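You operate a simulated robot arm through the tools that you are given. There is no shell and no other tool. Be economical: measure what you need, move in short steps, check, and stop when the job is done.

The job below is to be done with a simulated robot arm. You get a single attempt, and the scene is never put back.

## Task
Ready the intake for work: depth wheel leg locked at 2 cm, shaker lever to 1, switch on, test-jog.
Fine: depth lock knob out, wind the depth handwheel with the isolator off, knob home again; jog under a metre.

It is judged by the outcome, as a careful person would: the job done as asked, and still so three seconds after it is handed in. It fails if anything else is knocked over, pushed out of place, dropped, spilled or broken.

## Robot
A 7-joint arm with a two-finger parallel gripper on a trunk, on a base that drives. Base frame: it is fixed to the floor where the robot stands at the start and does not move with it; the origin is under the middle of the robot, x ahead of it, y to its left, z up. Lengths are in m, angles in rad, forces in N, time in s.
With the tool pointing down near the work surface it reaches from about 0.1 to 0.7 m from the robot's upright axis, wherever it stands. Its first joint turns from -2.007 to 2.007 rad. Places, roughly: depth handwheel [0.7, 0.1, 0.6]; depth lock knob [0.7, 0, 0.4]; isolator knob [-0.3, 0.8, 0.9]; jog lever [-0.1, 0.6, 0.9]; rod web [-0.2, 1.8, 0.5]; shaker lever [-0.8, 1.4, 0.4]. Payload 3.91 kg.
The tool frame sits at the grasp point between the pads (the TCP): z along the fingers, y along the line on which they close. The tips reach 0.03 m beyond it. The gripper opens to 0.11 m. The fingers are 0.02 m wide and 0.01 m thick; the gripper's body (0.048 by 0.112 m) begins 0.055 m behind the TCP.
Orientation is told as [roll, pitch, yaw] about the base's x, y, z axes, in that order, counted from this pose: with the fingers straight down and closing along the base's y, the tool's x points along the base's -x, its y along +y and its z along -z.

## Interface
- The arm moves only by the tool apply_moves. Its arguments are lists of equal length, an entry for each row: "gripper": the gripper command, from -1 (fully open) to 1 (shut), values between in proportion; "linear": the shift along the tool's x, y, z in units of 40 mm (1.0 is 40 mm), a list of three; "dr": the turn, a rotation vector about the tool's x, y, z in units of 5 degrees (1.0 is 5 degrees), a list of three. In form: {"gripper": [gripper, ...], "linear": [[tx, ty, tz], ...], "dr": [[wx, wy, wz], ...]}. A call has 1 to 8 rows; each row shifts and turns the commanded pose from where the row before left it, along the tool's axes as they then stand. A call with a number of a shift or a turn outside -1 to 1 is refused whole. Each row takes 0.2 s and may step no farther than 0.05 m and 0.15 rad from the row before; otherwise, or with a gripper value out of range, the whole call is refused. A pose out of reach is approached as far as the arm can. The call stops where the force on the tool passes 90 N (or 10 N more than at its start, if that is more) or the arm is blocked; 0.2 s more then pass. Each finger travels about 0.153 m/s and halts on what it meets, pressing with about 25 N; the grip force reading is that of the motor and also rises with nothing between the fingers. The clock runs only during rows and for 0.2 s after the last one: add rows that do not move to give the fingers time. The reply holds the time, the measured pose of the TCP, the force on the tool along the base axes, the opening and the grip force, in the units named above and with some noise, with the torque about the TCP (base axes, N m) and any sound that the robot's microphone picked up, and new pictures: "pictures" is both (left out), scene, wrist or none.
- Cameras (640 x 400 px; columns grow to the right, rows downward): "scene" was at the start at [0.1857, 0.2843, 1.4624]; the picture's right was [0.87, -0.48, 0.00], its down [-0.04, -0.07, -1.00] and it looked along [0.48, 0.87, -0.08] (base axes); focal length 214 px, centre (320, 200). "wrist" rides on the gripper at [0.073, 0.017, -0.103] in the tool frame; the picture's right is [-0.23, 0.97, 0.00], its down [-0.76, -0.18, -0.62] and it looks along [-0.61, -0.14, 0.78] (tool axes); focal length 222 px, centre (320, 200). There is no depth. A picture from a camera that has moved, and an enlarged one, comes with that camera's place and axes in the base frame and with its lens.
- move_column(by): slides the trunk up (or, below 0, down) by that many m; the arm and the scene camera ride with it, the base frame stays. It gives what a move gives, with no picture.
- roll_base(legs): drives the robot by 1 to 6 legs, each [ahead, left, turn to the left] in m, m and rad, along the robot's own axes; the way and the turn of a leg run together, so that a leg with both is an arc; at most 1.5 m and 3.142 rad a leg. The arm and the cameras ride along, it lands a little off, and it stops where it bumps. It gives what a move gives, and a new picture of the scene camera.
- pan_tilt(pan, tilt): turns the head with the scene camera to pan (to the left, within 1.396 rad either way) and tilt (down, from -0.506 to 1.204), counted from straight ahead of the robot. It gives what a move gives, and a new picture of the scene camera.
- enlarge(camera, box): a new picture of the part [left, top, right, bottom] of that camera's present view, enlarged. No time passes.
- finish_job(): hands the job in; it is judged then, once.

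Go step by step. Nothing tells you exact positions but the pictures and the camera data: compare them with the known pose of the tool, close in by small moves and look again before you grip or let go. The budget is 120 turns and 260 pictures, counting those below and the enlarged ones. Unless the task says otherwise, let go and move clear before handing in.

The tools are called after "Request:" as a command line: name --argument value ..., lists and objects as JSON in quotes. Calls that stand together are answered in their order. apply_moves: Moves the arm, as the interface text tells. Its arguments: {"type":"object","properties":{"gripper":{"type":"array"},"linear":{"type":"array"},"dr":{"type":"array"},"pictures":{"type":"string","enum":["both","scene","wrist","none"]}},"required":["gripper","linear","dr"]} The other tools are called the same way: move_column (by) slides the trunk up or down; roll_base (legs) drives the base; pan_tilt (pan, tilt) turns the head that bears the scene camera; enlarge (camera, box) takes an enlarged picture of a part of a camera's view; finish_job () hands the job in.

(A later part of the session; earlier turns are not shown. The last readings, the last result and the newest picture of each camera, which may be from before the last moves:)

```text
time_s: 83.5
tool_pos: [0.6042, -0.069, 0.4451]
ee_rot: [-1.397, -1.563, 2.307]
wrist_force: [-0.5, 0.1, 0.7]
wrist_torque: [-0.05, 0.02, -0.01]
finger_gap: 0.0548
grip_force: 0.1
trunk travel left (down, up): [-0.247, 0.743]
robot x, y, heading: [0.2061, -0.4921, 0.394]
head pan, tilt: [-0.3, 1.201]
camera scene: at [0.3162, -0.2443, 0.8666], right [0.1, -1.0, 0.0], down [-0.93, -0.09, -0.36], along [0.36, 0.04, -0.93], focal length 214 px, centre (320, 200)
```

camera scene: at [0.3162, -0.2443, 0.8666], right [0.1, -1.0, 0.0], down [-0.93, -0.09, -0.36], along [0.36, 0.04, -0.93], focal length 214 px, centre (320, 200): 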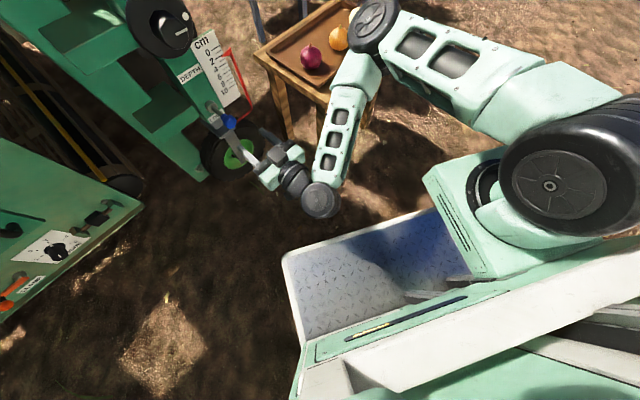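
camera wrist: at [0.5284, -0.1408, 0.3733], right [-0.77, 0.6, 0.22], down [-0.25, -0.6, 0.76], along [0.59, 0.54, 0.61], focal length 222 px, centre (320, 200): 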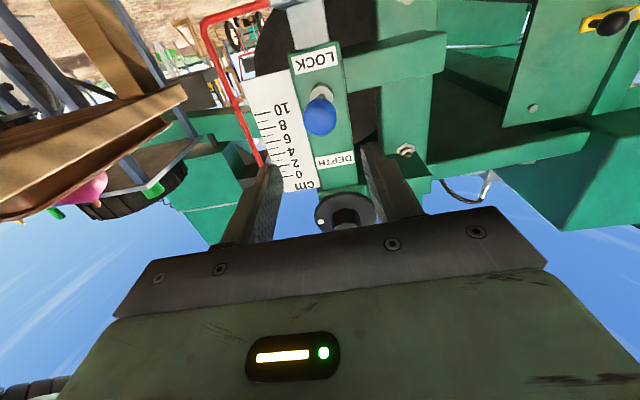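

The elbow triangulates to about (0.66, -0.29, 0.67), above table height. I'll advance in small steps and watch its clearance.

Request:
apply_moves --gripper '[0, 0, 0, 0]' --linear '[[0, 0, 0.4], [0, 0, 0.4], [0, 0, 0.4], [0, 0, 0]]' --dr '[[0, 0, 0], [0, 0, 0], [0, 0, 0], [0, 0, 0]]'

```text
time_s: 84.5
tool_pos: [0.6321, -0.0317, 0.4442]
ee_rot: [-1.351, -1.561, 2.266]
wrist_force: [-0.4, 0.3, 0.1]
wrist_torque: [-0.01, 0.04, 0.0]
finger_gap: 0.055
grip_force: 0.1
trunk travel left (down, up): [-0.247, 0.743]
robot x, y, heading: [0.2085, -0.4917, 0.397]
head pan, tilt: [-0.3, 1.201]
camera scene: at [0.3162, -0.2443, 0.8665], right [0.1, -1.0, 0.0], down [-0.93, -0.09, -0.36], along [0.36, 0.03, -0.93], focal length 214 px, centre (320, 200)
camera wrist: at [0.5571, -0.1025, 0.3728], right [-0.77, 0.6, 0.22], down [-0.24, -0.6, 0.76], along [0.59, 0.54, 0.61], focal length 222 px, centre (320, 200)
```

scene: 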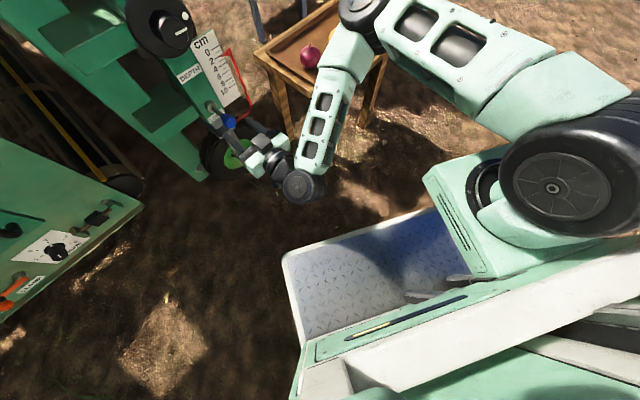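
wrist: 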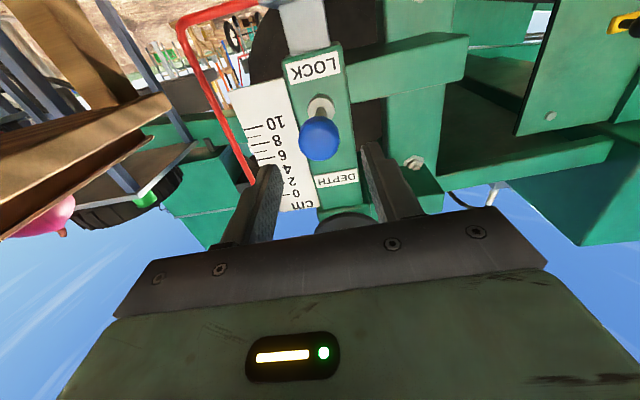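

To limit the elbow's travel, I'll push the knob in with closed fingertips rather than gripping it. Alignment is good.

Request:
apply_moves --gripper '[1, 1, 1, 1, 1]' --linear '[[0, 0, 0], [0, 0, 0], [0, 0, 0.3], [0, 0, 0.3], [0, 0, 0]]' --dr '[[0, 0, 0], [0, 0, 0], [0, 0, 0], [0, 0, 0], [0, 0, 0]]'

```text
time_s: 85.7
tool_pos: [0.646, -0.0119, 0.4444]
ee_rot: [-1.407, -1.562, 2.321]
wrist_force: [-2.1, -3.3, 0.4]
wrist_torque: [-0.01, -0.05, -0.01]
finger_gap: 0.0
grip_force: 25.1
trunk travel left (down, up): [-0.247, 0.743]
robot x, y, heading: [0.2102, -0.4945, 0.398]
head pan, tilt: [-0.3, 1.201]
camera scene: at [0.3161, -0.2444, 0.8665], right [0.1, -1.0, 0.0], down [-0.93, -0.09, -0.36], along [0.36, 0.03, -0.93], focal length 214 px, centre (320, 200)
camera wrist: at [0.5716, -0.0836, 0.373], right [-0.77, 0.6, 0.22], down [-0.24, -0.6, 0.76], along [0.59, 0.54, 0.61], focal length 222 px, centre (320, 200)
```

scene: 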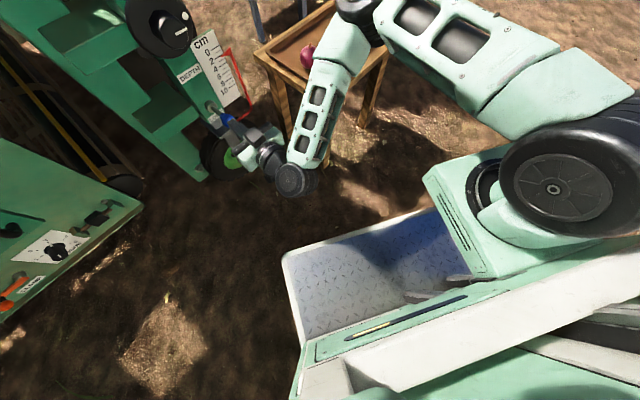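
wrist: 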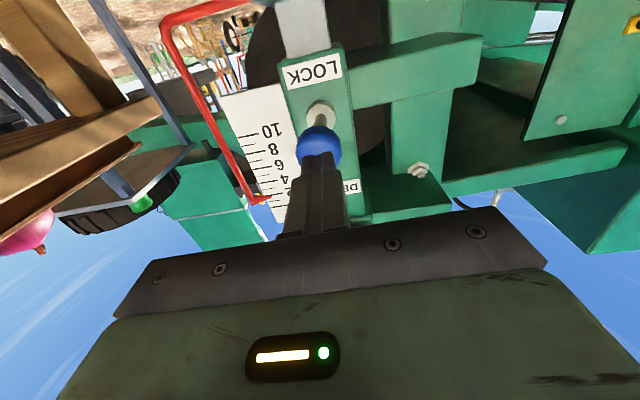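

Already touching the knob (~4 N). I'll push on in small steps.

Request:
apply_moves --gripper '[1, 1, 1, 1, 1]' --linear '[[0, 0, 0.2], [0, 0, 0.2], [0, 0, 0.2], [0, 0, 0.1], [0, 0, 0]]' --dr '[[0, 0, 0], [0, 0, 0], [0, 0, 0], [0, 0, 0], [0, 0, 0]]'

```text
time_s: 86.9
tool_pos: [0.6644, 0.0076, 0.4457]
ee_rot: [-1.359, -1.562, 2.275]
wrist_force: [-7.7, -13.9, 3.0]
wrist_torque: [0.11, -0.06, 0.07]
finger_gap: 0.0
grip_force: 24.5
trunk travel left (down, up): [-0.247, 0.743]
robot x, y, heading: [0.2133, -0.4925, 0.397]
head pan, tilt: [-0.3, 1.201]
camera scene: at [0.316, -0.2447, 0.8666], right [0.1, -1.0, 0.0], down [-0.93, -0.09, -0.36], along [0.36, 0.03, -0.93], focal length 214 px, centre (320, 200)
camera wrist: at [0.5889, -0.0632, 0.3736], right [-0.77, 0.6, 0.22], down [-0.24, -0.6, 0.76], along [0.59, 0.54, 0.61], focal length 222 px, centre (320, 200)
```

scene: 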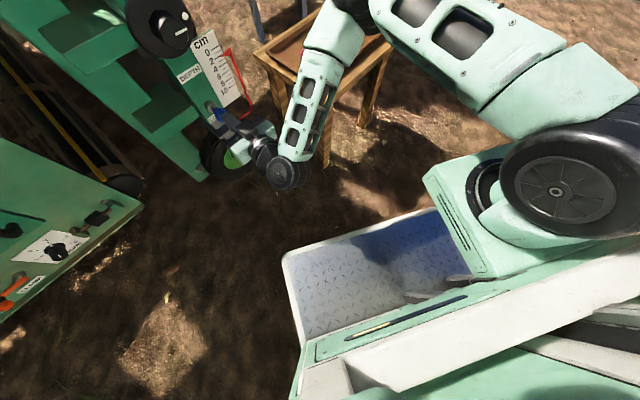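
wrist: 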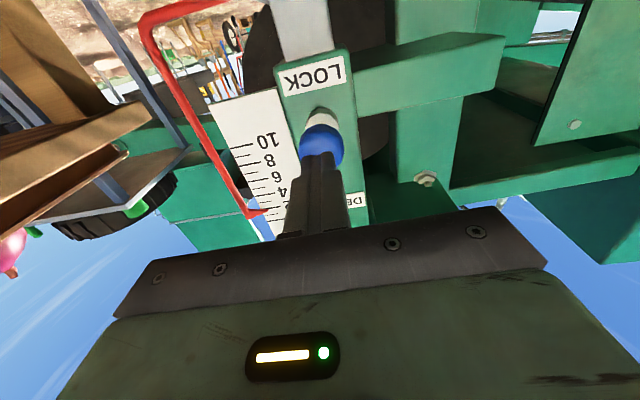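

Request:
apply_moves --gripper '[1, 1, 1, 1]' --linear '[[0, 0, 0.1], [0, 0, 0.1], [0, 0, 0], [0, 0, 0]]' --dr '[[0, 0, 0], [0, 0, 0], [0, 0, 0], [0, 0, 0]]'

```text
time_s: 87.4
tool_pos: [0.6647, 0.0085, 0.4448]
ee_rot: [-1.066, -1.563, 1.983]
wrist_force: [-5.4, -17.9, 11.9]
wrist_torque: [0.47, -0.2, -0.03]
finger_gap: 0.0
grip_force: 25.4
trunk travel left (down, up): [-0.247, 0.743]
robot x, y, heading: [0.2101, -0.496, 0.394]
head pan, tilt: [-0.3, 1.201]
stopped in row 2: the force on the tool passed its limit at 101 N (the readings are from after the stop); the commanded pose is now the measured one
camera scene: at [0.3157, -0.2461, 0.8668], right [0.09, -1.0, 0.0], down [-0.93, -0.09, -0.36], along [0.36, 0.03, -0.93], focal length 214 px, centre (320, 200)
camera wrist: at [0.5888, -0.0633, 0.3739], right [-0.77, 0.6, 0.22], down [-0.24, -0.6, 0.77], along [0.59, 0.54, 0.6], focal length 222 px, centre (320, 200)
```

scene: 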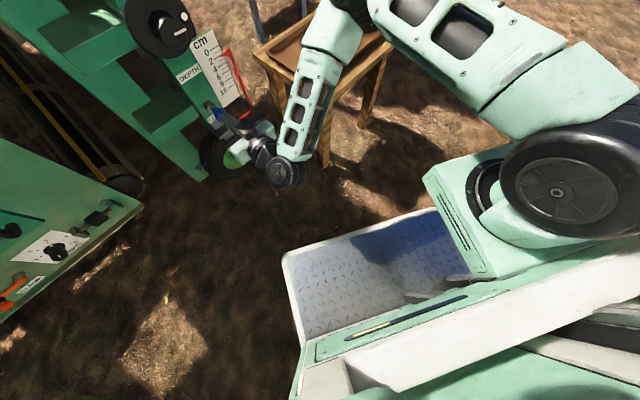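
wrist: 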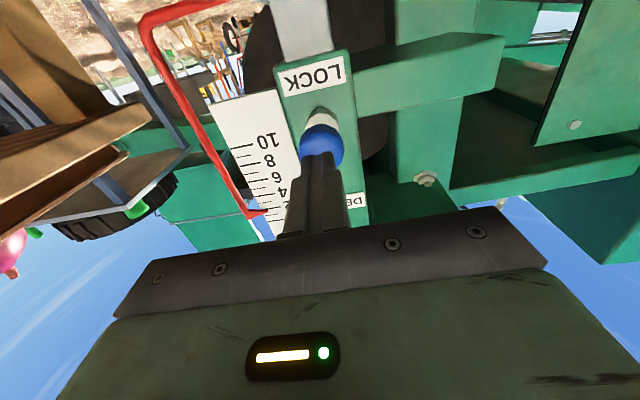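

Hard stop reached. I'll back off and inspect the knob and the scale.

Request:
apply_moves --gripper '[1, 1, 1, 1, 0, 0]' --linear '[[0, 0, -0.6], [0, 0, -0.6], [0, 0, -0.6], [0, 0, -0.8], [0, 0, -0.8], [0, 0, 0]]' --dr '[[0, 0, 0], [0, 0, 0], [0, 0, 0], [0, 0, 0], [0, 0, 0], [0, 0, 0]]'

Request:
enlarge --camera "wrist" --box '[220, 30, 400, 180]'

```text
time_s: 88.8
tool_pos: [0.5815, -0.0996, 0.4449]
ee_rot: [-0.879, -1.561, 1.793]
wrist_force: [-1.0, 0.0, -0.5]
wrist_torque: [0.01, 0.02, -0.02]
finger_gap: 0.055
grip_force: 0.0
trunk travel left (down, up): [-0.247, 0.743]
robot x, y, heading: [0.2068, -0.4944, 0.396]
head pan, tilt: [-0.3, 1.201]
camera scene: at [0.316, -0.2454, 0.8665], right [0.09, -1.0, 0.0], down [-0.93, -0.09, -0.36], along [0.36, 0.03, -0.93], focal length 214 px, centre (320, 200)
camera wrist: at [0.5049, -0.1711, 0.3744], right [-0.77, 0.6, 0.22], down [-0.24, -0.59, 0.77], along [0.59, 0.54, 0.6], focal length 222 px, centre (320, 200)
```

scene: 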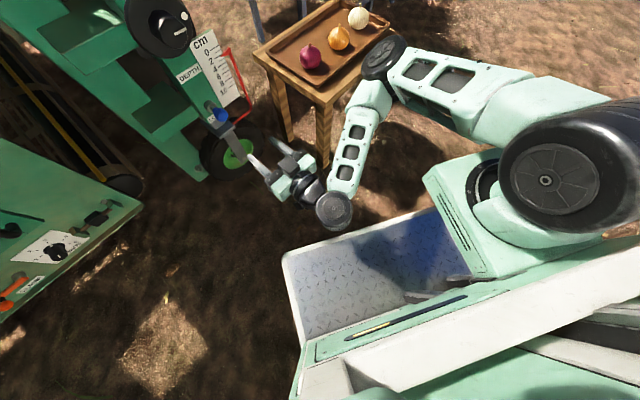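
wrist: 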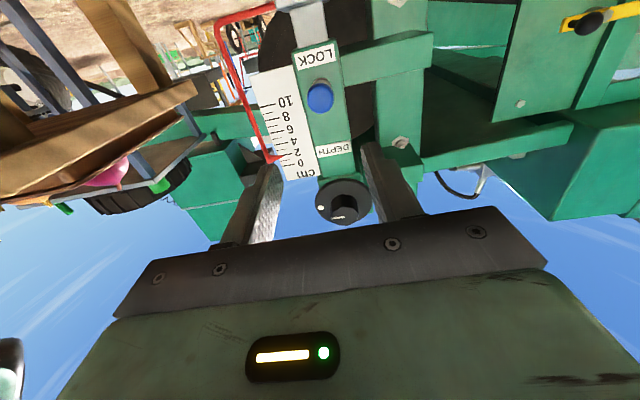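

```text
2.67 times, centred on (310, 105) of wrist
camera zoom: at [0.5049, -0.1711, 0.3744], right [-0.77, 0.6, 0.22], down [-0.24, -0.59, 0.77], along [0.59, 0.54, 0.6], focal length 592 px, centre (347, 453)
```

zoom: 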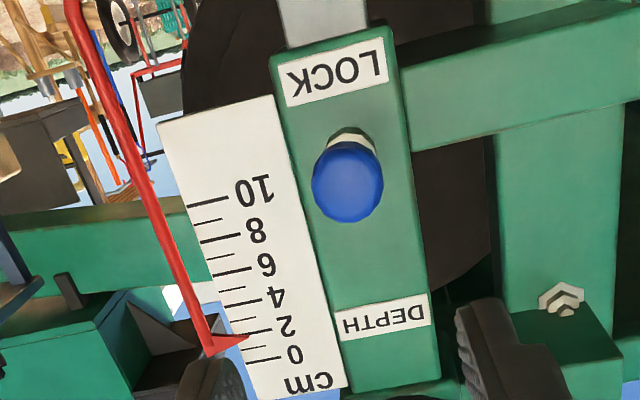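

The depth leg is locked with the knob home. Next is the shaker lever at about (-0.89, 1.45, 0.38); I'll raise the trunk a bit and drive along the machine to look at it.

Request:
move_column --by 0.25

Request:
pan_tilt --pan 1.2 --tilt 0.6

Request:
roll_base --legs '[[-0.69, 0.985, 0]]'

```text
time_s: 91.4
tool_pos: [0.5809, -0.0996, 0.6957]
ee_rot: [-0.878, -1.56, 1.793]
wrist_force: [-0.5, 0.3, -0.6]
wrist_torque: [0.0, 0.05, -0.01]
finger_gap: 0.0551
grip_force: 0.1
trunk travel left (down, up): [-0.497, 0.493]
robot x, y, heading: [0.2064, -0.4941, 0.394]
head pan, tilt: [-0.3, 1.201]
```

```text
time_s: 93.0
tool_pos: [0.5812, -0.0987, 0.695]
ee_rot: [-0.88, -1.559, 1.794]
wrist_force: [0.4, -0.5, 0.8]
wrist_torque: [-0.01, 0.02, -0.01]
finger_gap: 0.0552
grip_force: 0.1
trunk travel left (down, up): [-0.497, 0.493]
robot x, y, heading: [0.2121, -0.4947, 0.39]
head pan, tilt: [1.201, 0.6]
camera scene: at [0.2581, -0.1623, 1.1611], right [1.0, 0.02, 0.0], down [0.01, -0.56, -0.82], along [-0.02, 0.82, -0.57], focal length 214 px, centre (320, 200)
```

scene: 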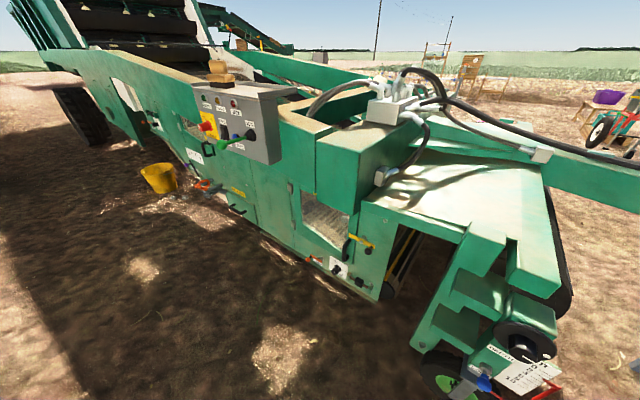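

```text
time_s: 99.1
tool_pos: [-0.438, 0.5248, 0.6952]
ee_rot: [-0.88, -1.56, 1.793]
wrist_force: [-0.2, -0.6, 0.2]
wrist_torque: [-0.06, -0.02, -0.01]
finger_gap: 0.0549
grip_force: 0.1
trunk travel left (down, up): [-0.497, 0.493]
robot x, y, heading: [-0.8107, 0.1347, 0.4]
head pan, tilt: [1.201, 0.6]
camera scene: at [-0.7605, 0.4627, 1.1611], right [1.0, 0.02, 0.0], down [0.01, -0.56, -0.83], along [-0.02, 0.82, -0.56], focal length 214 px, centre (320, 200)
```

scene: 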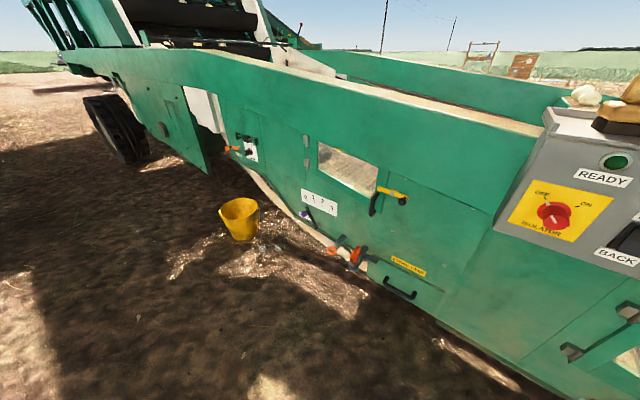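

Request:
enlarge --camera "scene" --box '[260, 160, 440, 300]'

Request:
enlarge --camera "scene" --box '[490, 70, 640, 280]'

```text
2.86 times, centred on (350, 230) of scene
camera zoom: at [-0.7605, 0.4627, 1.1611], right [1.0, 0.02, 0.0], down [0.01, -0.56, -0.83], along [-0.02, 0.82, -0.56], focal length 613 px, centre (234, 114)
```

zoom: 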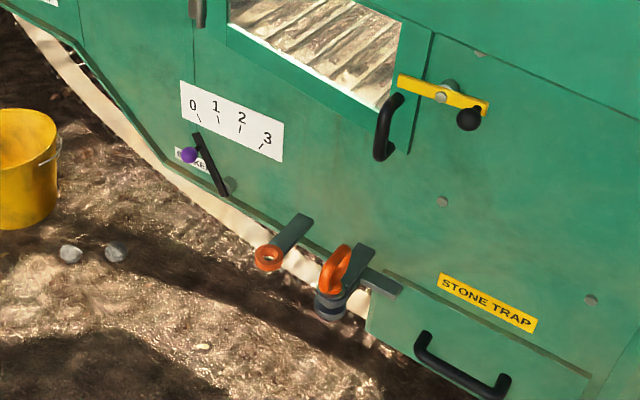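

```text
1.90 times, centred on (565, 175) of scene
camera zoom: at [-0.7605, 0.4627, 1.1611], right [1.0, 0.02, 0.0], down [0.01, -0.56, -0.83], along [-0.02, 0.82, -0.56], focal length 408 px, centre (-147, 248)
```

zoom: 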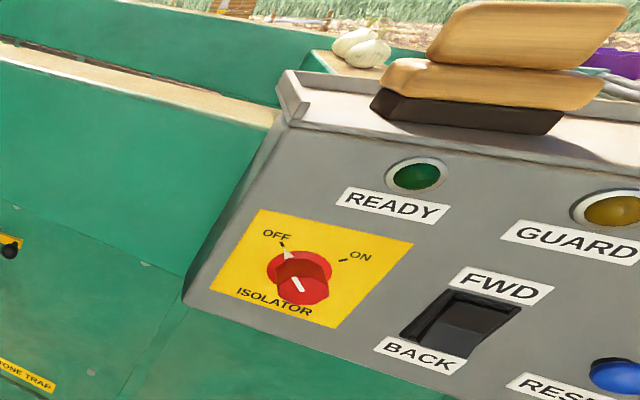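

The shaker lever points at 0 with its purple ball at about (-0.878, 1.45, 0.383); marks are ~20° apart, pivot below right. I'll drive to the same stance relative to it as before and lower.

Request:
roll_base --legs '[[-0.202, 0.924, 0]]'

Request:
move_column --by -0.3

Request:
apply_moves --gripper '[0]' --linear '[[0, 0, 0]]' --dr '[[0, 0, 0]]'

```text
time_s: 104.0
tool_pos: [-0.9775, 1.3066, 0.6938]
ee_rot: [-0.877, -1.559, 1.784]
wrist_force: [-0.2, -0.4, 0.0]
wrist_torque: [0.0, 0.0, 0.0]
finger_gap: 0.0552
grip_force: 0.1
trunk travel left (down, up): [-0.497, 0.493]
robot x, y, heading: [-1.3484, 0.9154, 0.388]
head pan, tilt: [1.201, 0.6]
camera scene: at [-1.3004, 1.2463, 1.1611], right [1.0, 0.02, 0.0], down [0.01, -0.56, -0.83], along [-0.01, 0.82, -0.56], focal length 214 px, centre (320, 200)
```

scene: 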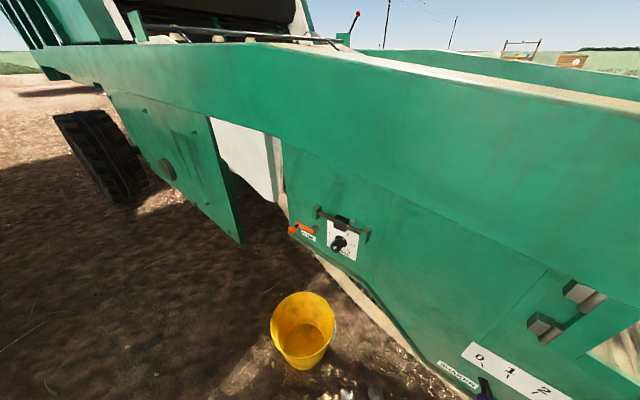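

```text
time_s: 107.0
tool_pos: [-0.9778, 1.3066, 0.3954]
ee_rot: [-0.873, -1.558, 1.78]
wrist_force: [0.4, -0.7, -0.4]
wrist_torque: [0.0, -0.02, 0.01]
finger_gap: 0.055
grip_force: 0.2
trunk travel left (down, up): [-0.197, 0.793]
robot x, y, heading: [-1.3533, 0.9117, 0.388]
head pan, tilt: [1.201, 0.6]
```

```text
time_s: 107.4
tool_pos: [-0.9768, 1.3064, 0.3967]
ee_rot: [-0.872, -1.558, 1.779]
wrist_force: [0.6, 0.1, -0.8]
wrist_torque: [0.01, -0.02, -0.01]
finger_gap: 0.0549
grip_force: 0.1
trunk travel left (down, up): [-0.197, 0.793]
robot x, y, heading: [-1.3524, 0.9169, 0.391]
head pan, tilt: [1.201, 0.6]
camera scene: at [-1.3005, 1.2463, 0.8611], right [1.0, 0.02, 0.0], down [0.01, -0.56, -0.83], along [-0.01, 0.82, -0.56], focal length 214 px, centre (320, 200)
camera wrist: at [-1.0536, 1.2358, 0.3241], right [-0.77, 0.6, 0.22], down [-0.25, -0.59, 0.77], along [0.59, 0.54, 0.6], focal length 222 px, centre (320, 200)
```

scene: 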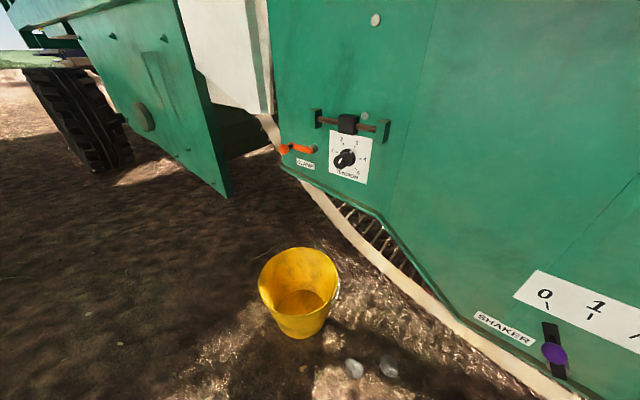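
wrist: 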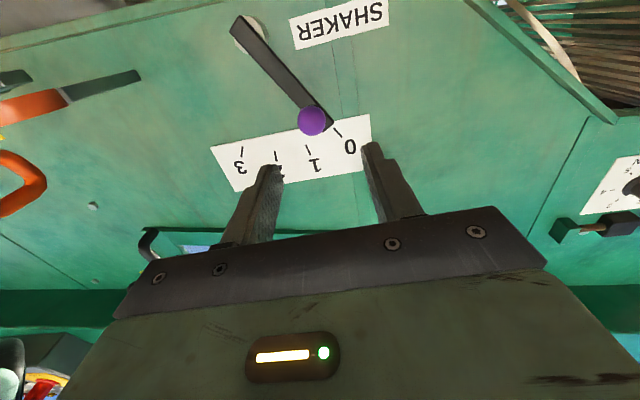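

The lever and scale are clearly in view. I'll step 4 cm forward to triangulate the ball's distance.

Request:
apply_moves --gripper '[0, 0, 0]' --linear '[[0, -0.2, 0.5], [0, 0, 0.5], [0, 0, 0]]' --dr '[[0, 0, 0], [0, 0, 0], [0, 0, 0]]' --pictures "wrist"

```text
time_s: 108.2
tool_pos: [-0.948, 1.3339, 0.3954]
ee_rot: [-0.899, -1.559, 1.806]
wrist_force: [-0.5, -0.1, 0.8]
wrist_torque: [0.03, 0.0, 0.0]
finger_gap: 0.0552
grip_force: 0.1
trunk travel left (down, up): [-0.197, 0.793]
robot x, y, heading: [-1.3515, 0.9115, 0.385]
head pan, tilt: [1.201, 0.6]
camera wrist: at [-1.0237, 1.2622, 0.3235], right [-0.77, 0.6, 0.22], down [-0.25, -0.59, 0.77], along [0.59, 0.54, 0.6], focal length 222 px, centre (320, 200)
```

wrist: 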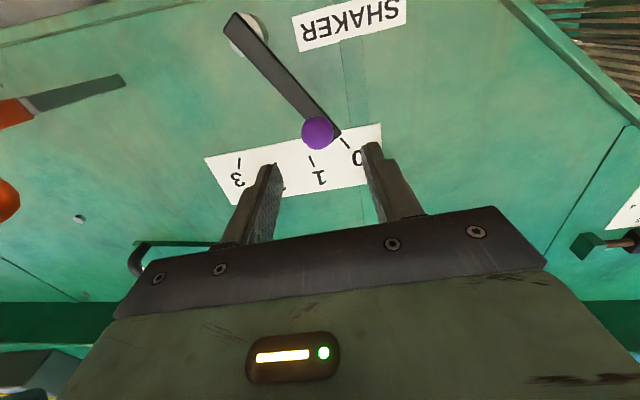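

Ball triangulates to about (-0.873, 1.42, 0.407): 11.5 cm ahead, 1.2 cm up. I'll close in.

Request:
apply_moves --gripper '[0, 0, 0, 0]' --linear '[[-0.3, -0.08, 0.5], [0, 0, 0.7], [0, 0, 0.7], [0, 0, 0]]' --dr '[[0, 0, 0], [0, 0, 0], [0, 0, 0], [0, 0, 0]]' --pictures "wrist"

```text
time_s: 109.2
tool_pos: [-0.899, 1.3903, 0.406]
ee_rot: [-0.863, -1.56, 1.768]
wrist_force: [-0.1, -0.9, 0.5]
wrist_torque: [0.06, -0.02, -0.01]
finger_gap: 0.0551
grip_force: 0.0
trunk travel left (down, up): [-0.197, 0.793]
robot x, y, heading: [-1.3558, 0.9139, 0.387]
head pan, tilt: [1.201, 0.6]
camera wrist: at [-0.9744, 1.3207, 0.3361], right [-0.77, 0.6, 0.22], down [-0.25, -0.59, 0.77], along [0.59, 0.54, 0.6], focal length 222 px, centre (320, 200)
```

wrist: 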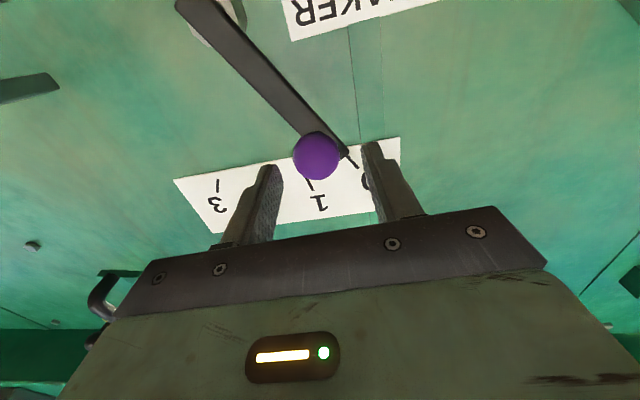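

Request:
apply_moves --gripper '[0, 0, 0, 1, 1, 1]' --linear '[[0, 0, 0.4], [0, 0, 0.4], [0, 0, 0], [0, 0, 0], [0, 0, 0], [0, 0, 0]]' --dr '[[0, 0, 0], [0, 0, 0], [0, 0, 0], [0, 0, 0], [0, 0, 0], [0, 0, 0]]' --pictures "wrist"

```text
time_s: 110.6
tool_pos: [-0.8769, 1.4162, 0.4065]
ee_rot: [-0.925, -1.559, 1.829]
wrist_force: [11.1, -15.9, -1.7]
wrist_torque: [-0.05, -0.26, -0.15]
finger_gap: 0.0336
grip_force: 45.1
trunk travel left (down, up): [-0.197, 0.793]
robot x, y, heading: [-1.3497, 0.9168, 0.389]
head pan, tilt: [1.201, 0.6]
camera wrist: at [-0.9527, 1.345, 0.3352], right [-0.77, 0.61, 0.22], down [-0.25, -0.59, 0.77], along [0.59, 0.53, 0.6], focal length 222 px, centre (320, 200)
```

wrist: 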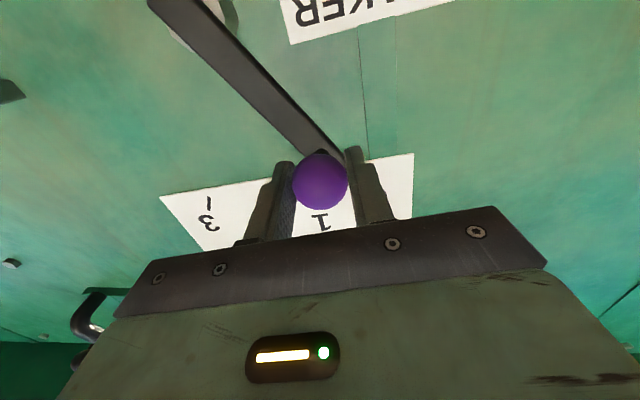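

Gripped. I'll swing the lever toward 1: about 30 mm right and 11 mm up.

Request:
apply_moves --gripper '[1, 1, 1, 1, 1]' --linear '[[-0.13, -0.25, 0], [-0.09, -0.25, 0], [-0.06, -0.25, 0], [0, 0, 0], [0, 0, 0]]' --dr '[[0, 0, 0], [0, 0, 0], [0, 0, 0], [0, 0, 0], [0, 0, 0]]' --pictures "wrist"

```text
time_s: 111.8
tool_pos: [-0.8554, 1.3995, 0.4204]
ee_rot: [-1.4, -1.563, 2.308]
wrist_force: [-2.8, 9.6, 19.9]
wrist_torque: [0.07, 0.43, 0.26]
finger_gap: 0.0332
grip_force: 44.7
trunk travel left (down, up): [-0.197, 0.793]
robot x, y, heading: [-1.3513, 0.9134, 0.383]
head pan, tilt: [1.201, 0.6]
camera wrist: at [-0.9307, 1.3287, 0.3479], right [-0.77, 0.6, 0.22], down [-0.25, -0.6, 0.76], along [0.59, 0.53, 0.61], focal length 222 px, centre (320, 200)
```

wrist: 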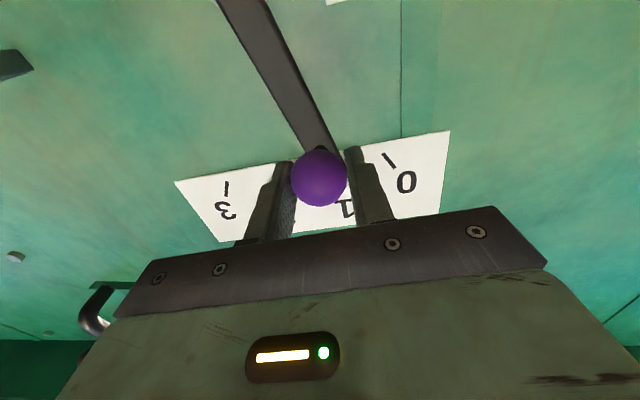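

The lever moved. I'll release, back off, and check it against the mark.

Request:
apply_moves --gripper '[0, 0, 0, 0, 0, 0]' --linear '[[0, 0, 0], [0, 0, 0], [0, 0, -0.8], [0, 0, -0.8], [0, 0, -0.8], [0, 0, 0]]' --dr '[[0, 0, 0], [0, 0, 0], [0, 0, 0], [0, 0, 0], [0, 0, 0], [0, 0, 0]]' --pictures "wrist"

Request:
enlarge --camera "wrist" --box '[180, 0, 440, 190]'

```text
time_s: 113.2
tool_pos: [-0.9156, 1.3198, 0.4194]
ee_rot: [-0.888, -1.559, 1.794]
wrist_force: [-0.1, -0.2, -0.6]
wrist_torque: [0.0, 0.03, 0.02]
finger_gap: 0.0552
grip_force: 0.0
trunk travel left (down, up): [-0.197, 0.793]
robot x, y, heading: [-1.3502, 0.9146, 0.386]
head pan, tilt: [1.201, 0.6]
camera wrist: at [-0.9904, 1.2492, 0.3476], right [-0.77, 0.6, 0.22], down [-0.25, -0.59, 0.77], along [0.59, 0.54, 0.6], focal length 222 px, centre (320, 200)
```

wrist: 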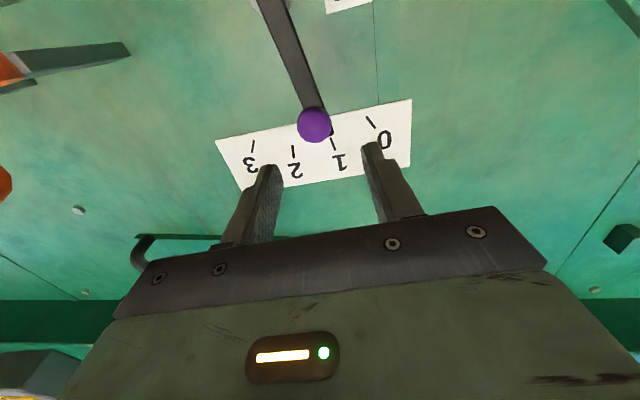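

```text
2.11 times, centred on (310, 95) of wrist
camera zoom: at [-0.9904, 1.2492, 0.3476], right [-0.77, 0.6, 0.22], down [-0.25, -0.59, 0.77], along [0.59, 0.54, 0.6], focal length 468 px, centre (341, 421)
```

zoom: 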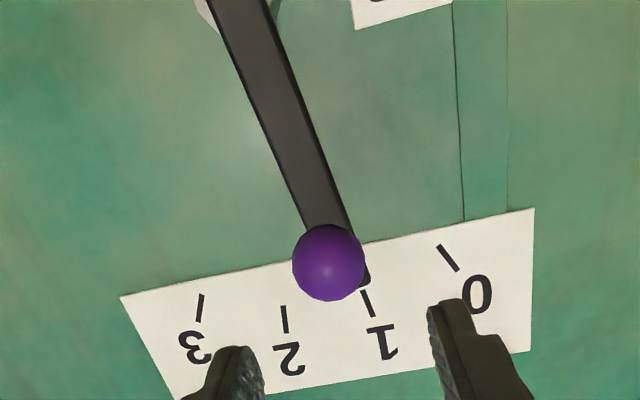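

The lever is on 1. Now I back off, drive along to the panel's isolator at about (-0.30, 0.80, 0.89), and raise the trunk.

Request:
apply_moves --gripper '[0, 0, 0]' --linear '[[0, 0, -0.9], [0, 0, -0.9], [0, 0, 0]]' --dr '[[0, 0, 0], [0, 0, 0], [0, 0, 0]]' --pictures "none"

Request:
roll_base --legs '[[0.209, -0.818, 0]]'

Request:
move_column --by 0.46

Request:
apply_moves --gripper '[0]' --linear '[[0, 0, 0]]' --dr '[[0, 0, 0]]'

```text
time_s: 114.0
tool_pos: [-0.9584, 1.2626, 0.4177]
ee_rot: [-0.923, -1.561, 1.828]
wrist_force: [0.2, -0.5, -0.3]
wrist_torque: [0.02, 0.04, 0.02]
finger_gap: 0.0551
grip_force: 0.0
trunk travel left (down, up): [-0.197, 0.793]
robot x, y, heading: [-1.3525, 0.9169, 0.388]
head pan, tilt: [1.201, 0.6]
```

```text
time_s: 118.5
tool_pos: [-0.4588, 0.5959, 0.4158]
ee_rot: [-0.877, -1.559, 1.781]
wrist_force: [0.4, -0.6, -0.8]
wrist_torque: [0.0, 0.02, 0.0]
finger_gap: 0.0549
grip_force: 0.1
trunk travel left (down, up): [-0.197, 0.793]
robot x, y, heading: [-0.8544, 0.2524, 0.384]
head pan, tilt: [1.201, 0.6]
camera scene: at [-0.8021, 0.5806, 0.8611], right [1.0, 0.01, 0.0], down [0.01, -0.56, -0.83], along [-0.01, 0.82, -0.56], focal length 214 px, centre (320, 200)
```

scene: 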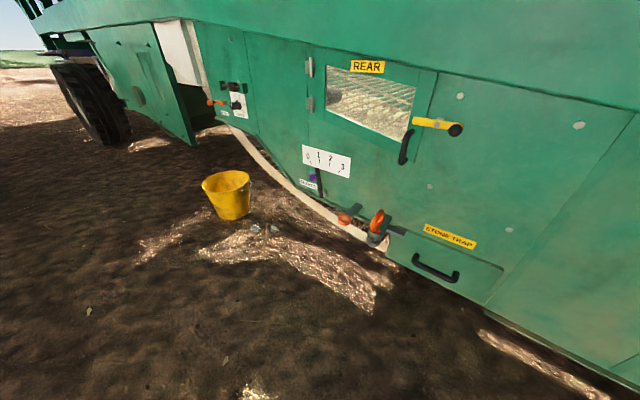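

```text
refused: 0.46 is not a number from -0.4 to 0.4
```

```text
time_s: 118.9
tool_pos: [-0.4594, 0.5976, 0.4172]
ee_rot: [-0.885, -1.56, 1.791]
wrist_force: [0.5, 0.7, -0.1]
wrist_torque: [0.0, -0.02, 0.0]
finger_gap: 0.0549
grip_force: 0.1
trunk travel left (down, up): [-0.197, 0.793]
robot x, y, heading: [-0.8582, 0.2478, 0.388]
head pan, tilt: [1.201, 0.6]
camera scene: at [-0.8021, 0.5806, 0.8611], right [1.0, 0.01, 0.0], down [0.01, -0.56, -0.83], along [-0.01, 0.82, -0.56], focal length 214 px, centre (320, 200)
camera wrist: at [-0.5358, 0.5264, 0.3461], right [-0.77, 0.61, 0.22], down [-0.25, -0.59, 0.77], along [0.59, 0.53, 0.6], focal length 222 px, centre (320, 200)
```

scene: 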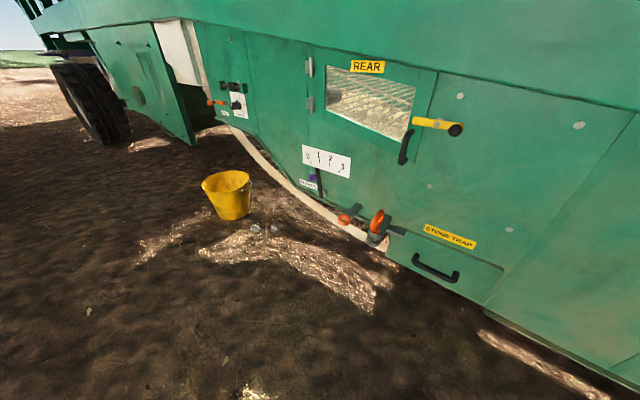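
wrist: 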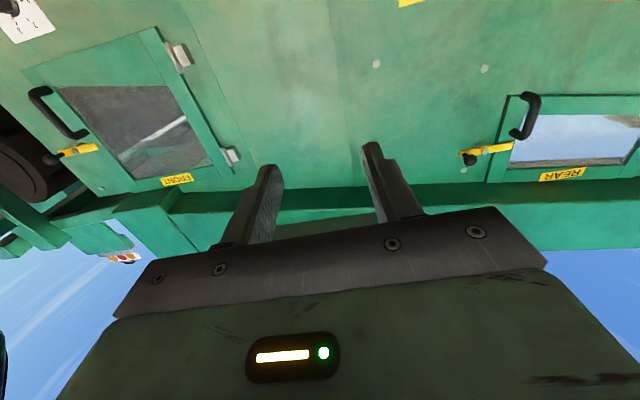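

The trunk step was too big; I'll raise in two steps.

Request:
move_column --by 0.4

Request:
move_column --by 0.07

Request:
apply_moves --gripper '[0]' --linear '[[0, 0, 0]]' --dr '[[0, 0, 0]]' --pictures "wrist"

Request:
pan_tilt --pan 0.6 --tilt 0.8

```text
time_s: 122.7
tool_pos: [-0.459, 0.5964, 0.8175]
ee_rot: [-0.883, -1.558, 1.784]
wrist_force: [0.0, 0.0, -0.4]
wrist_torque: [0.0, -0.02, 0.0]
finger_gap: 0.0552
grip_force: 0.1
trunk travel left (down, up): [-0.597, 0.393]
robot x, y, heading: [-0.858, 0.2509, 0.384]
head pan, tilt: [1.201, 0.6]
```

```text
time_s: 123.8
tool_pos: [-0.4593, 0.5968, 0.8858]
ee_rot: [-0.878, -1.559, 1.782]
wrist_force: [0.1, 0.4, 0.4]
wrist_torque: [0.01, -0.02, -0.04]
finger_gap: 0.0548
grip_force: 0.1
trunk travel left (down, up): [-0.667, 0.323]
robot x, y, heading: [-0.856, 0.2459, 0.388]
head pan, tilt: [1.201, 0.6]
```

```text
time_s: 124.2
tool_pos: [-0.4603, 0.5965, 0.8879]
ee_rot: [-0.88, -1.559, 1.781]
wrist_force: [-0.2, -0.9, 0.3]
wrist_torque: [0.04, -0.02, 0.0]
finger_gap: 0.0549
grip_force: 0.1
trunk travel left (down, up): [-0.667, 0.323]
robot x, y, heading: [-0.8556, 0.2468, 0.385]
head pan, tilt: [1.201, 0.6]
camera wrist: at [-0.5358, 0.5263, 0.816], right [-0.77, 0.61, 0.22], down [-0.25, -0.59, 0.77], along [0.59, 0.53, 0.6], focal length 222 px, centre (320, 200)
```

wrist: 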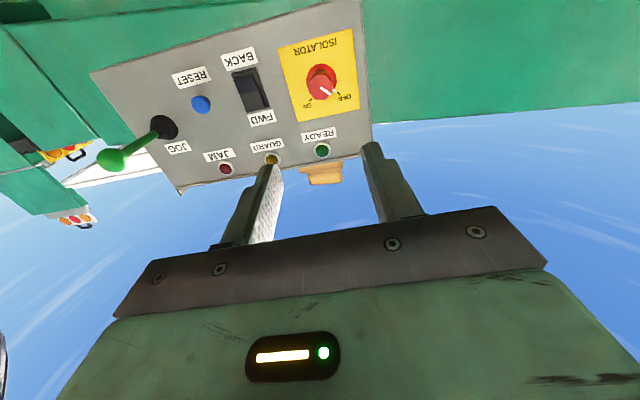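

```text
time_s: 125.2
tool_pos: [-0.4605, 0.5977, 0.8867]
ee_rot: [-0.877, -1.559, 1.781]
wrist_force: [-0.2, 0.2, -0.8]
wrist_torque: [-0.01, -0.01, 0.04]
finger_gap: 0.0551
grip_force: 0.0
trunk travel left (down, up): [-0.667, 0.323]
robot x, y, heading: [-0.8575, 0.2504, 0.385]
head pan, tilt: [0.6, 0.799]
camera scene: at [-0.7562, 0.5595, 1.3143], right [0.83, -0.55, 0.0], down [-0.4, -0.6, -0.7], along [0.39, 0.58, -0.72], focal length 214 px, centre (320, 200)
```

scene: 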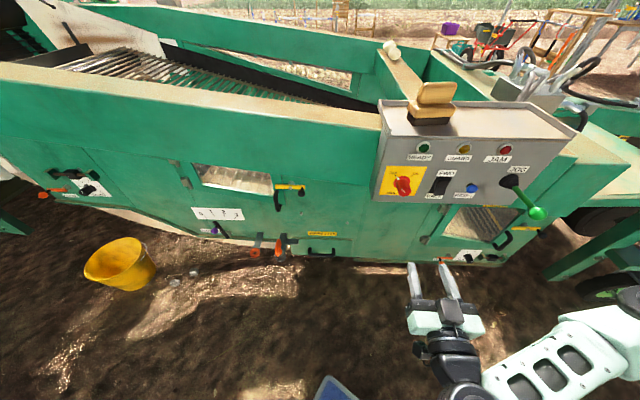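

The isolator knob is straight ahead, 0.28 m off, at (-0.287, 0.815, 0.883); OFF→ON is a clockwise turn. I'll approach 0.19 m with the gripper wider.

Request:
apply_moves --gripper '[-0.4, -0.4, -0.4, -0.4, -0.4, -0.4]' --linear '[[0, 0, 0.95], [0, 0, 0.95], [0, 0, 0.95], [0, 0, 0.95], [0, 0, 0.95], [0, 0, 0]]' --dr '[[0, 0, 0], [0, 0, 0], [0, 0, 0], [0, 0, 0], [0, 0, 0], [0, 0, 0]]'

Request:
enlarge --camera "wrist" --box '[230, 40, 410, 180]'

```text
time_s: 126.6
tool_pos: [-0.3387, 0.7451, 0.8853]
ee_rot: [-0.821, -1.561, 1.726]
wrist_force: [0.5, -0.5, 0.4]
wrist_torque: [0.0, -0.03, 0.0]
finger_gap: 0.0771
grip_force: 0.0
trunk travel left (down, up): [-0.667, 0.323]
robot x, y, heading: [-0.8559, 0.2498, 0.386]
head pan, tilt: [0.6, 0.799]
camera scene: at [-0.7561, 0.5594, 1.3142], right [0.83, -0.55, 0.0], down [-0.4, -0.6, -0.7], along [0.39, 0.58, -0.72], focal length 214 px, centre (320, 200)
camera wrist: at [-0.4164, 0.6743, 0.8148], right [-0.77, 0.61, 0.22], down [-0.25, -0.59, 0.77], along [0.59, 0.53, 0.6], focal length 222 px, centre (320, 200)
```

scene: 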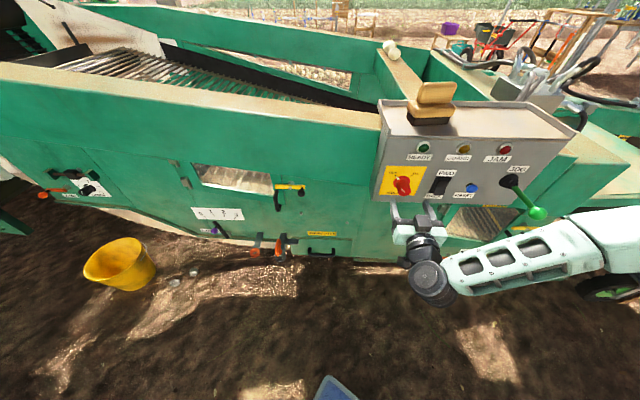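
wrist: 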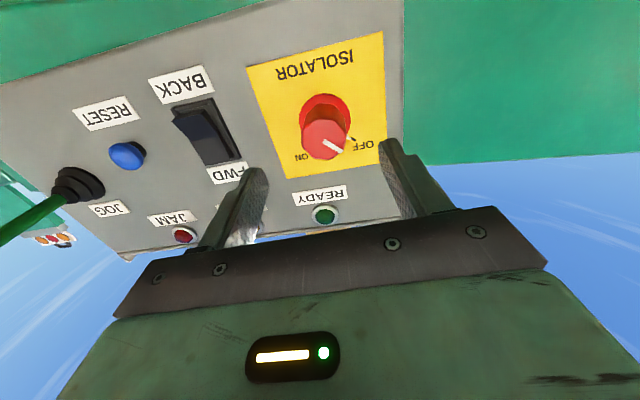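

```text
2.86 times, centred on (320, 110) of wrist
camera zoom: at [-0.4164, 0.6743, 0.8148], right [-0.77, 0.61, 0.22], down [-0.25, -0.59, 0.77], along [0.59, 0.53, 0.6], focal length 635 px, centre (320, 457)
```

zoom: 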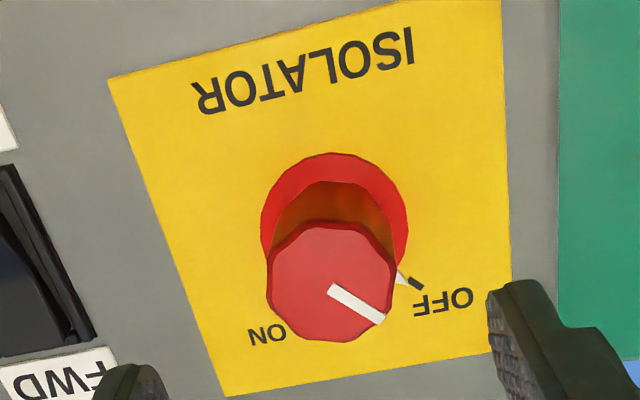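

Request:
apply_moves --gripper '[-0.4, -0.4, -0.4]' --linear '[[-0.1, 0.08, 0.5], [0, 0, 0.5], [0, 0, 0]]' --dr '[[0, 0, 0], [0, 0, 0], [0, 0, 0]]' --pictures "wrist"

```text
time_s: 127.4
tool_pos: [-0.3169, 0.7796, 0.8889]
ee_rot: [-0.849, -1.563, 1.751]
wrist_force: [-0.7, 0.7, 0.1]
wrist_torque: [0.01, -0.01, -0.01]
finger_gap: 0.0771
grip_force: 0.0
trunk travel left (down, up): [-0.667, 0.323]
robot x, y, heading: [-0.8544, 0.2527, 0.386]
head pan, tilt: [0.6, 0.799]
camera wrist: at [-0.3943, 0.7083, 0.8184], right [-0.77, 0.61, 0.22], down [-0.25, -0.59, 0.77], along [0.59, 0.53, 0.6], focal length 222 px, centre (320, 200)
```

wrist: 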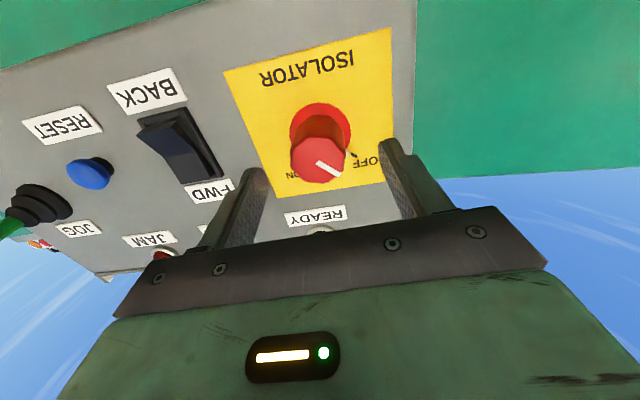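

Request:
apply_moves --gripper '[-0.4, -0.4, -0.4, 1, 1, 1]' --linear '[[0, -0.04, 0.4], [0, 0, 0.35], [0, 0, 0], [0, 0, 0], [0, 0, 0], [0, 0, 0]]' --dr '[[0, 0, 0], [0, 0, 0], [0, 0, 0], [0, 0, 0], [0, 0, 0], [0, 0, 0]]' --pictures "wrist"

```text
time_s: 128.8
tool_pos: [-0.2989, 0.8021, 0.8883]
ee_rot: [-0.858, -1.558, 1.763]
wrist_force: [0.0, 7.2, 1.0]
wrist_torque: [-0.2, 0.23, 2.03]
finger_gap: 0.0373
grip_force: 45.2
trunk travel left (down, up): [-0.667, 0.323]
robot x, y, heading: [-0.8524, 0.2498, 0.383]
head pan, tilt: [0.6, 0.799]
camera wrist: at [-0.3758, 0.7311, 0.8178], right [-0.77, 0.6, 0.22], down [-0.25, -0.59, 0.77], along [0.59, 0.53, 0.6], focal length 222 px, centre (320, 200)
```

wrist: 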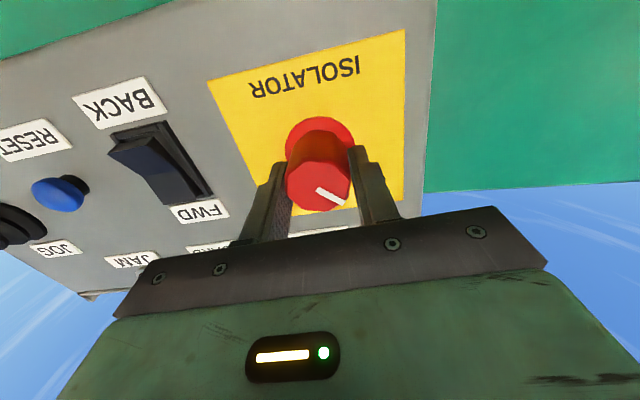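

Gripped the isolator. Turning clockwise in two stages.

Request:
apply_moves --gripper '[1, 1, 1, 1, 1, 1, 1, 1]' --linear '[[0, 0, 0], [0, 0, 0], [0, 0, 0], [0, 0, 0], [0, 0, 0], [0, 0, 0], [0, 0, 0], [0, 0, 0]]' --dr '[[0, 0, 1], [0, 0, 1], [0, 0, 1], [0, 0, 1], [0, 0, 1], [0, 0, 1], [0, 0, 1], [0, 0, 1]]' --pictures "none"

Request:
apply_moves --gripper '[1, 1, 1, 1, 1, 1, 1, 1]' --linear '[[0, 0, 0], [0, 0, 0], [0, 0, 0], [0, 0, 0], [0, 0, 0], [0, 0, 0], [0, 0, 0], [0, 0, 0]]' --dr '[[0, 0, 1], [0, 0, 1], [0, 0, 1], [0, 0, 1], [0, 0, 1], [0, 0, 1], [0, 0, 0], [0, 0, 0]]'

```text
time_s: 130.6
tool_pos: [-0.2976, 0.8005, 0.8876]
ee_rot: [1.558, -0.882, -0.659]
wrist_force: [11.1, -11.5, -6.5]
wrist_torque: [0.09, -0.15, 1.54]
finger_gap: 0.0378
grip_force: 44.7
trunk travel left (down, up): [-0.667, 0.323]
robot x, y, heading: [-0.8546, 0.2531, 0.385]
head pan, tilt: [0.6, 0.799]
```

```text
time_s: 132.4
tool_pos: [-0.2968, 0.8013, 0.8852]
ee_rot: [1.558, -0.362, -0.668]
wrist_force: [17.2, -23.1, -23.3]
wrist_torque: [1.02, -0.84, 0.3]
finger_gap: 0.0373
grip_force: 45.3
trunk travel left (down, up): [-0.667, 0.323]
robot x, y, heading: [-0.8555, 0.2516, 0.386]
head pan, tilt: [0.6, 0.799]
camera scene: at [-0.7547, 0.5591, 1.3141], right [0.83, -0.55, 0.0], down [-0.4, -0.6, -0.7], along [0.39, 0.58, -0.72], focal length 214 px, centre (320, 200)
camera wrist: at [-0.4185, 0.7659, 0.8788], right [-0.09, 0.09, 0.99], down [0.22, -0.97, 0.11], along [0.97, 0.23, 0.07], focal length 222 px, centre (320, 200)
```

scene: 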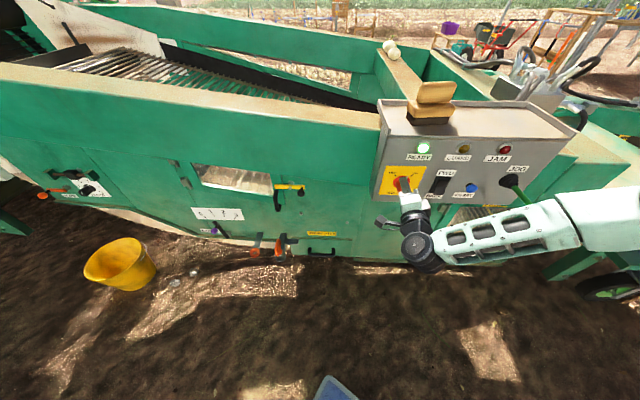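
wrist: 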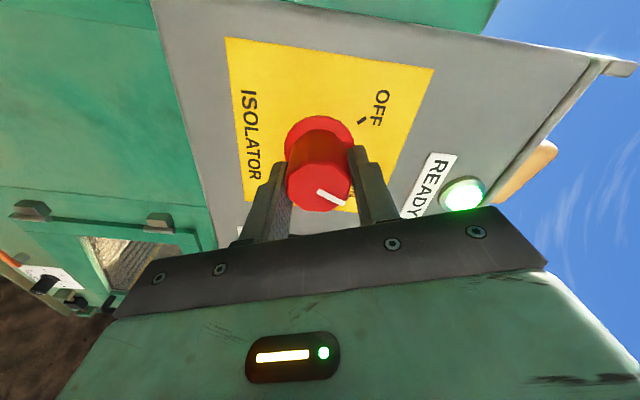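

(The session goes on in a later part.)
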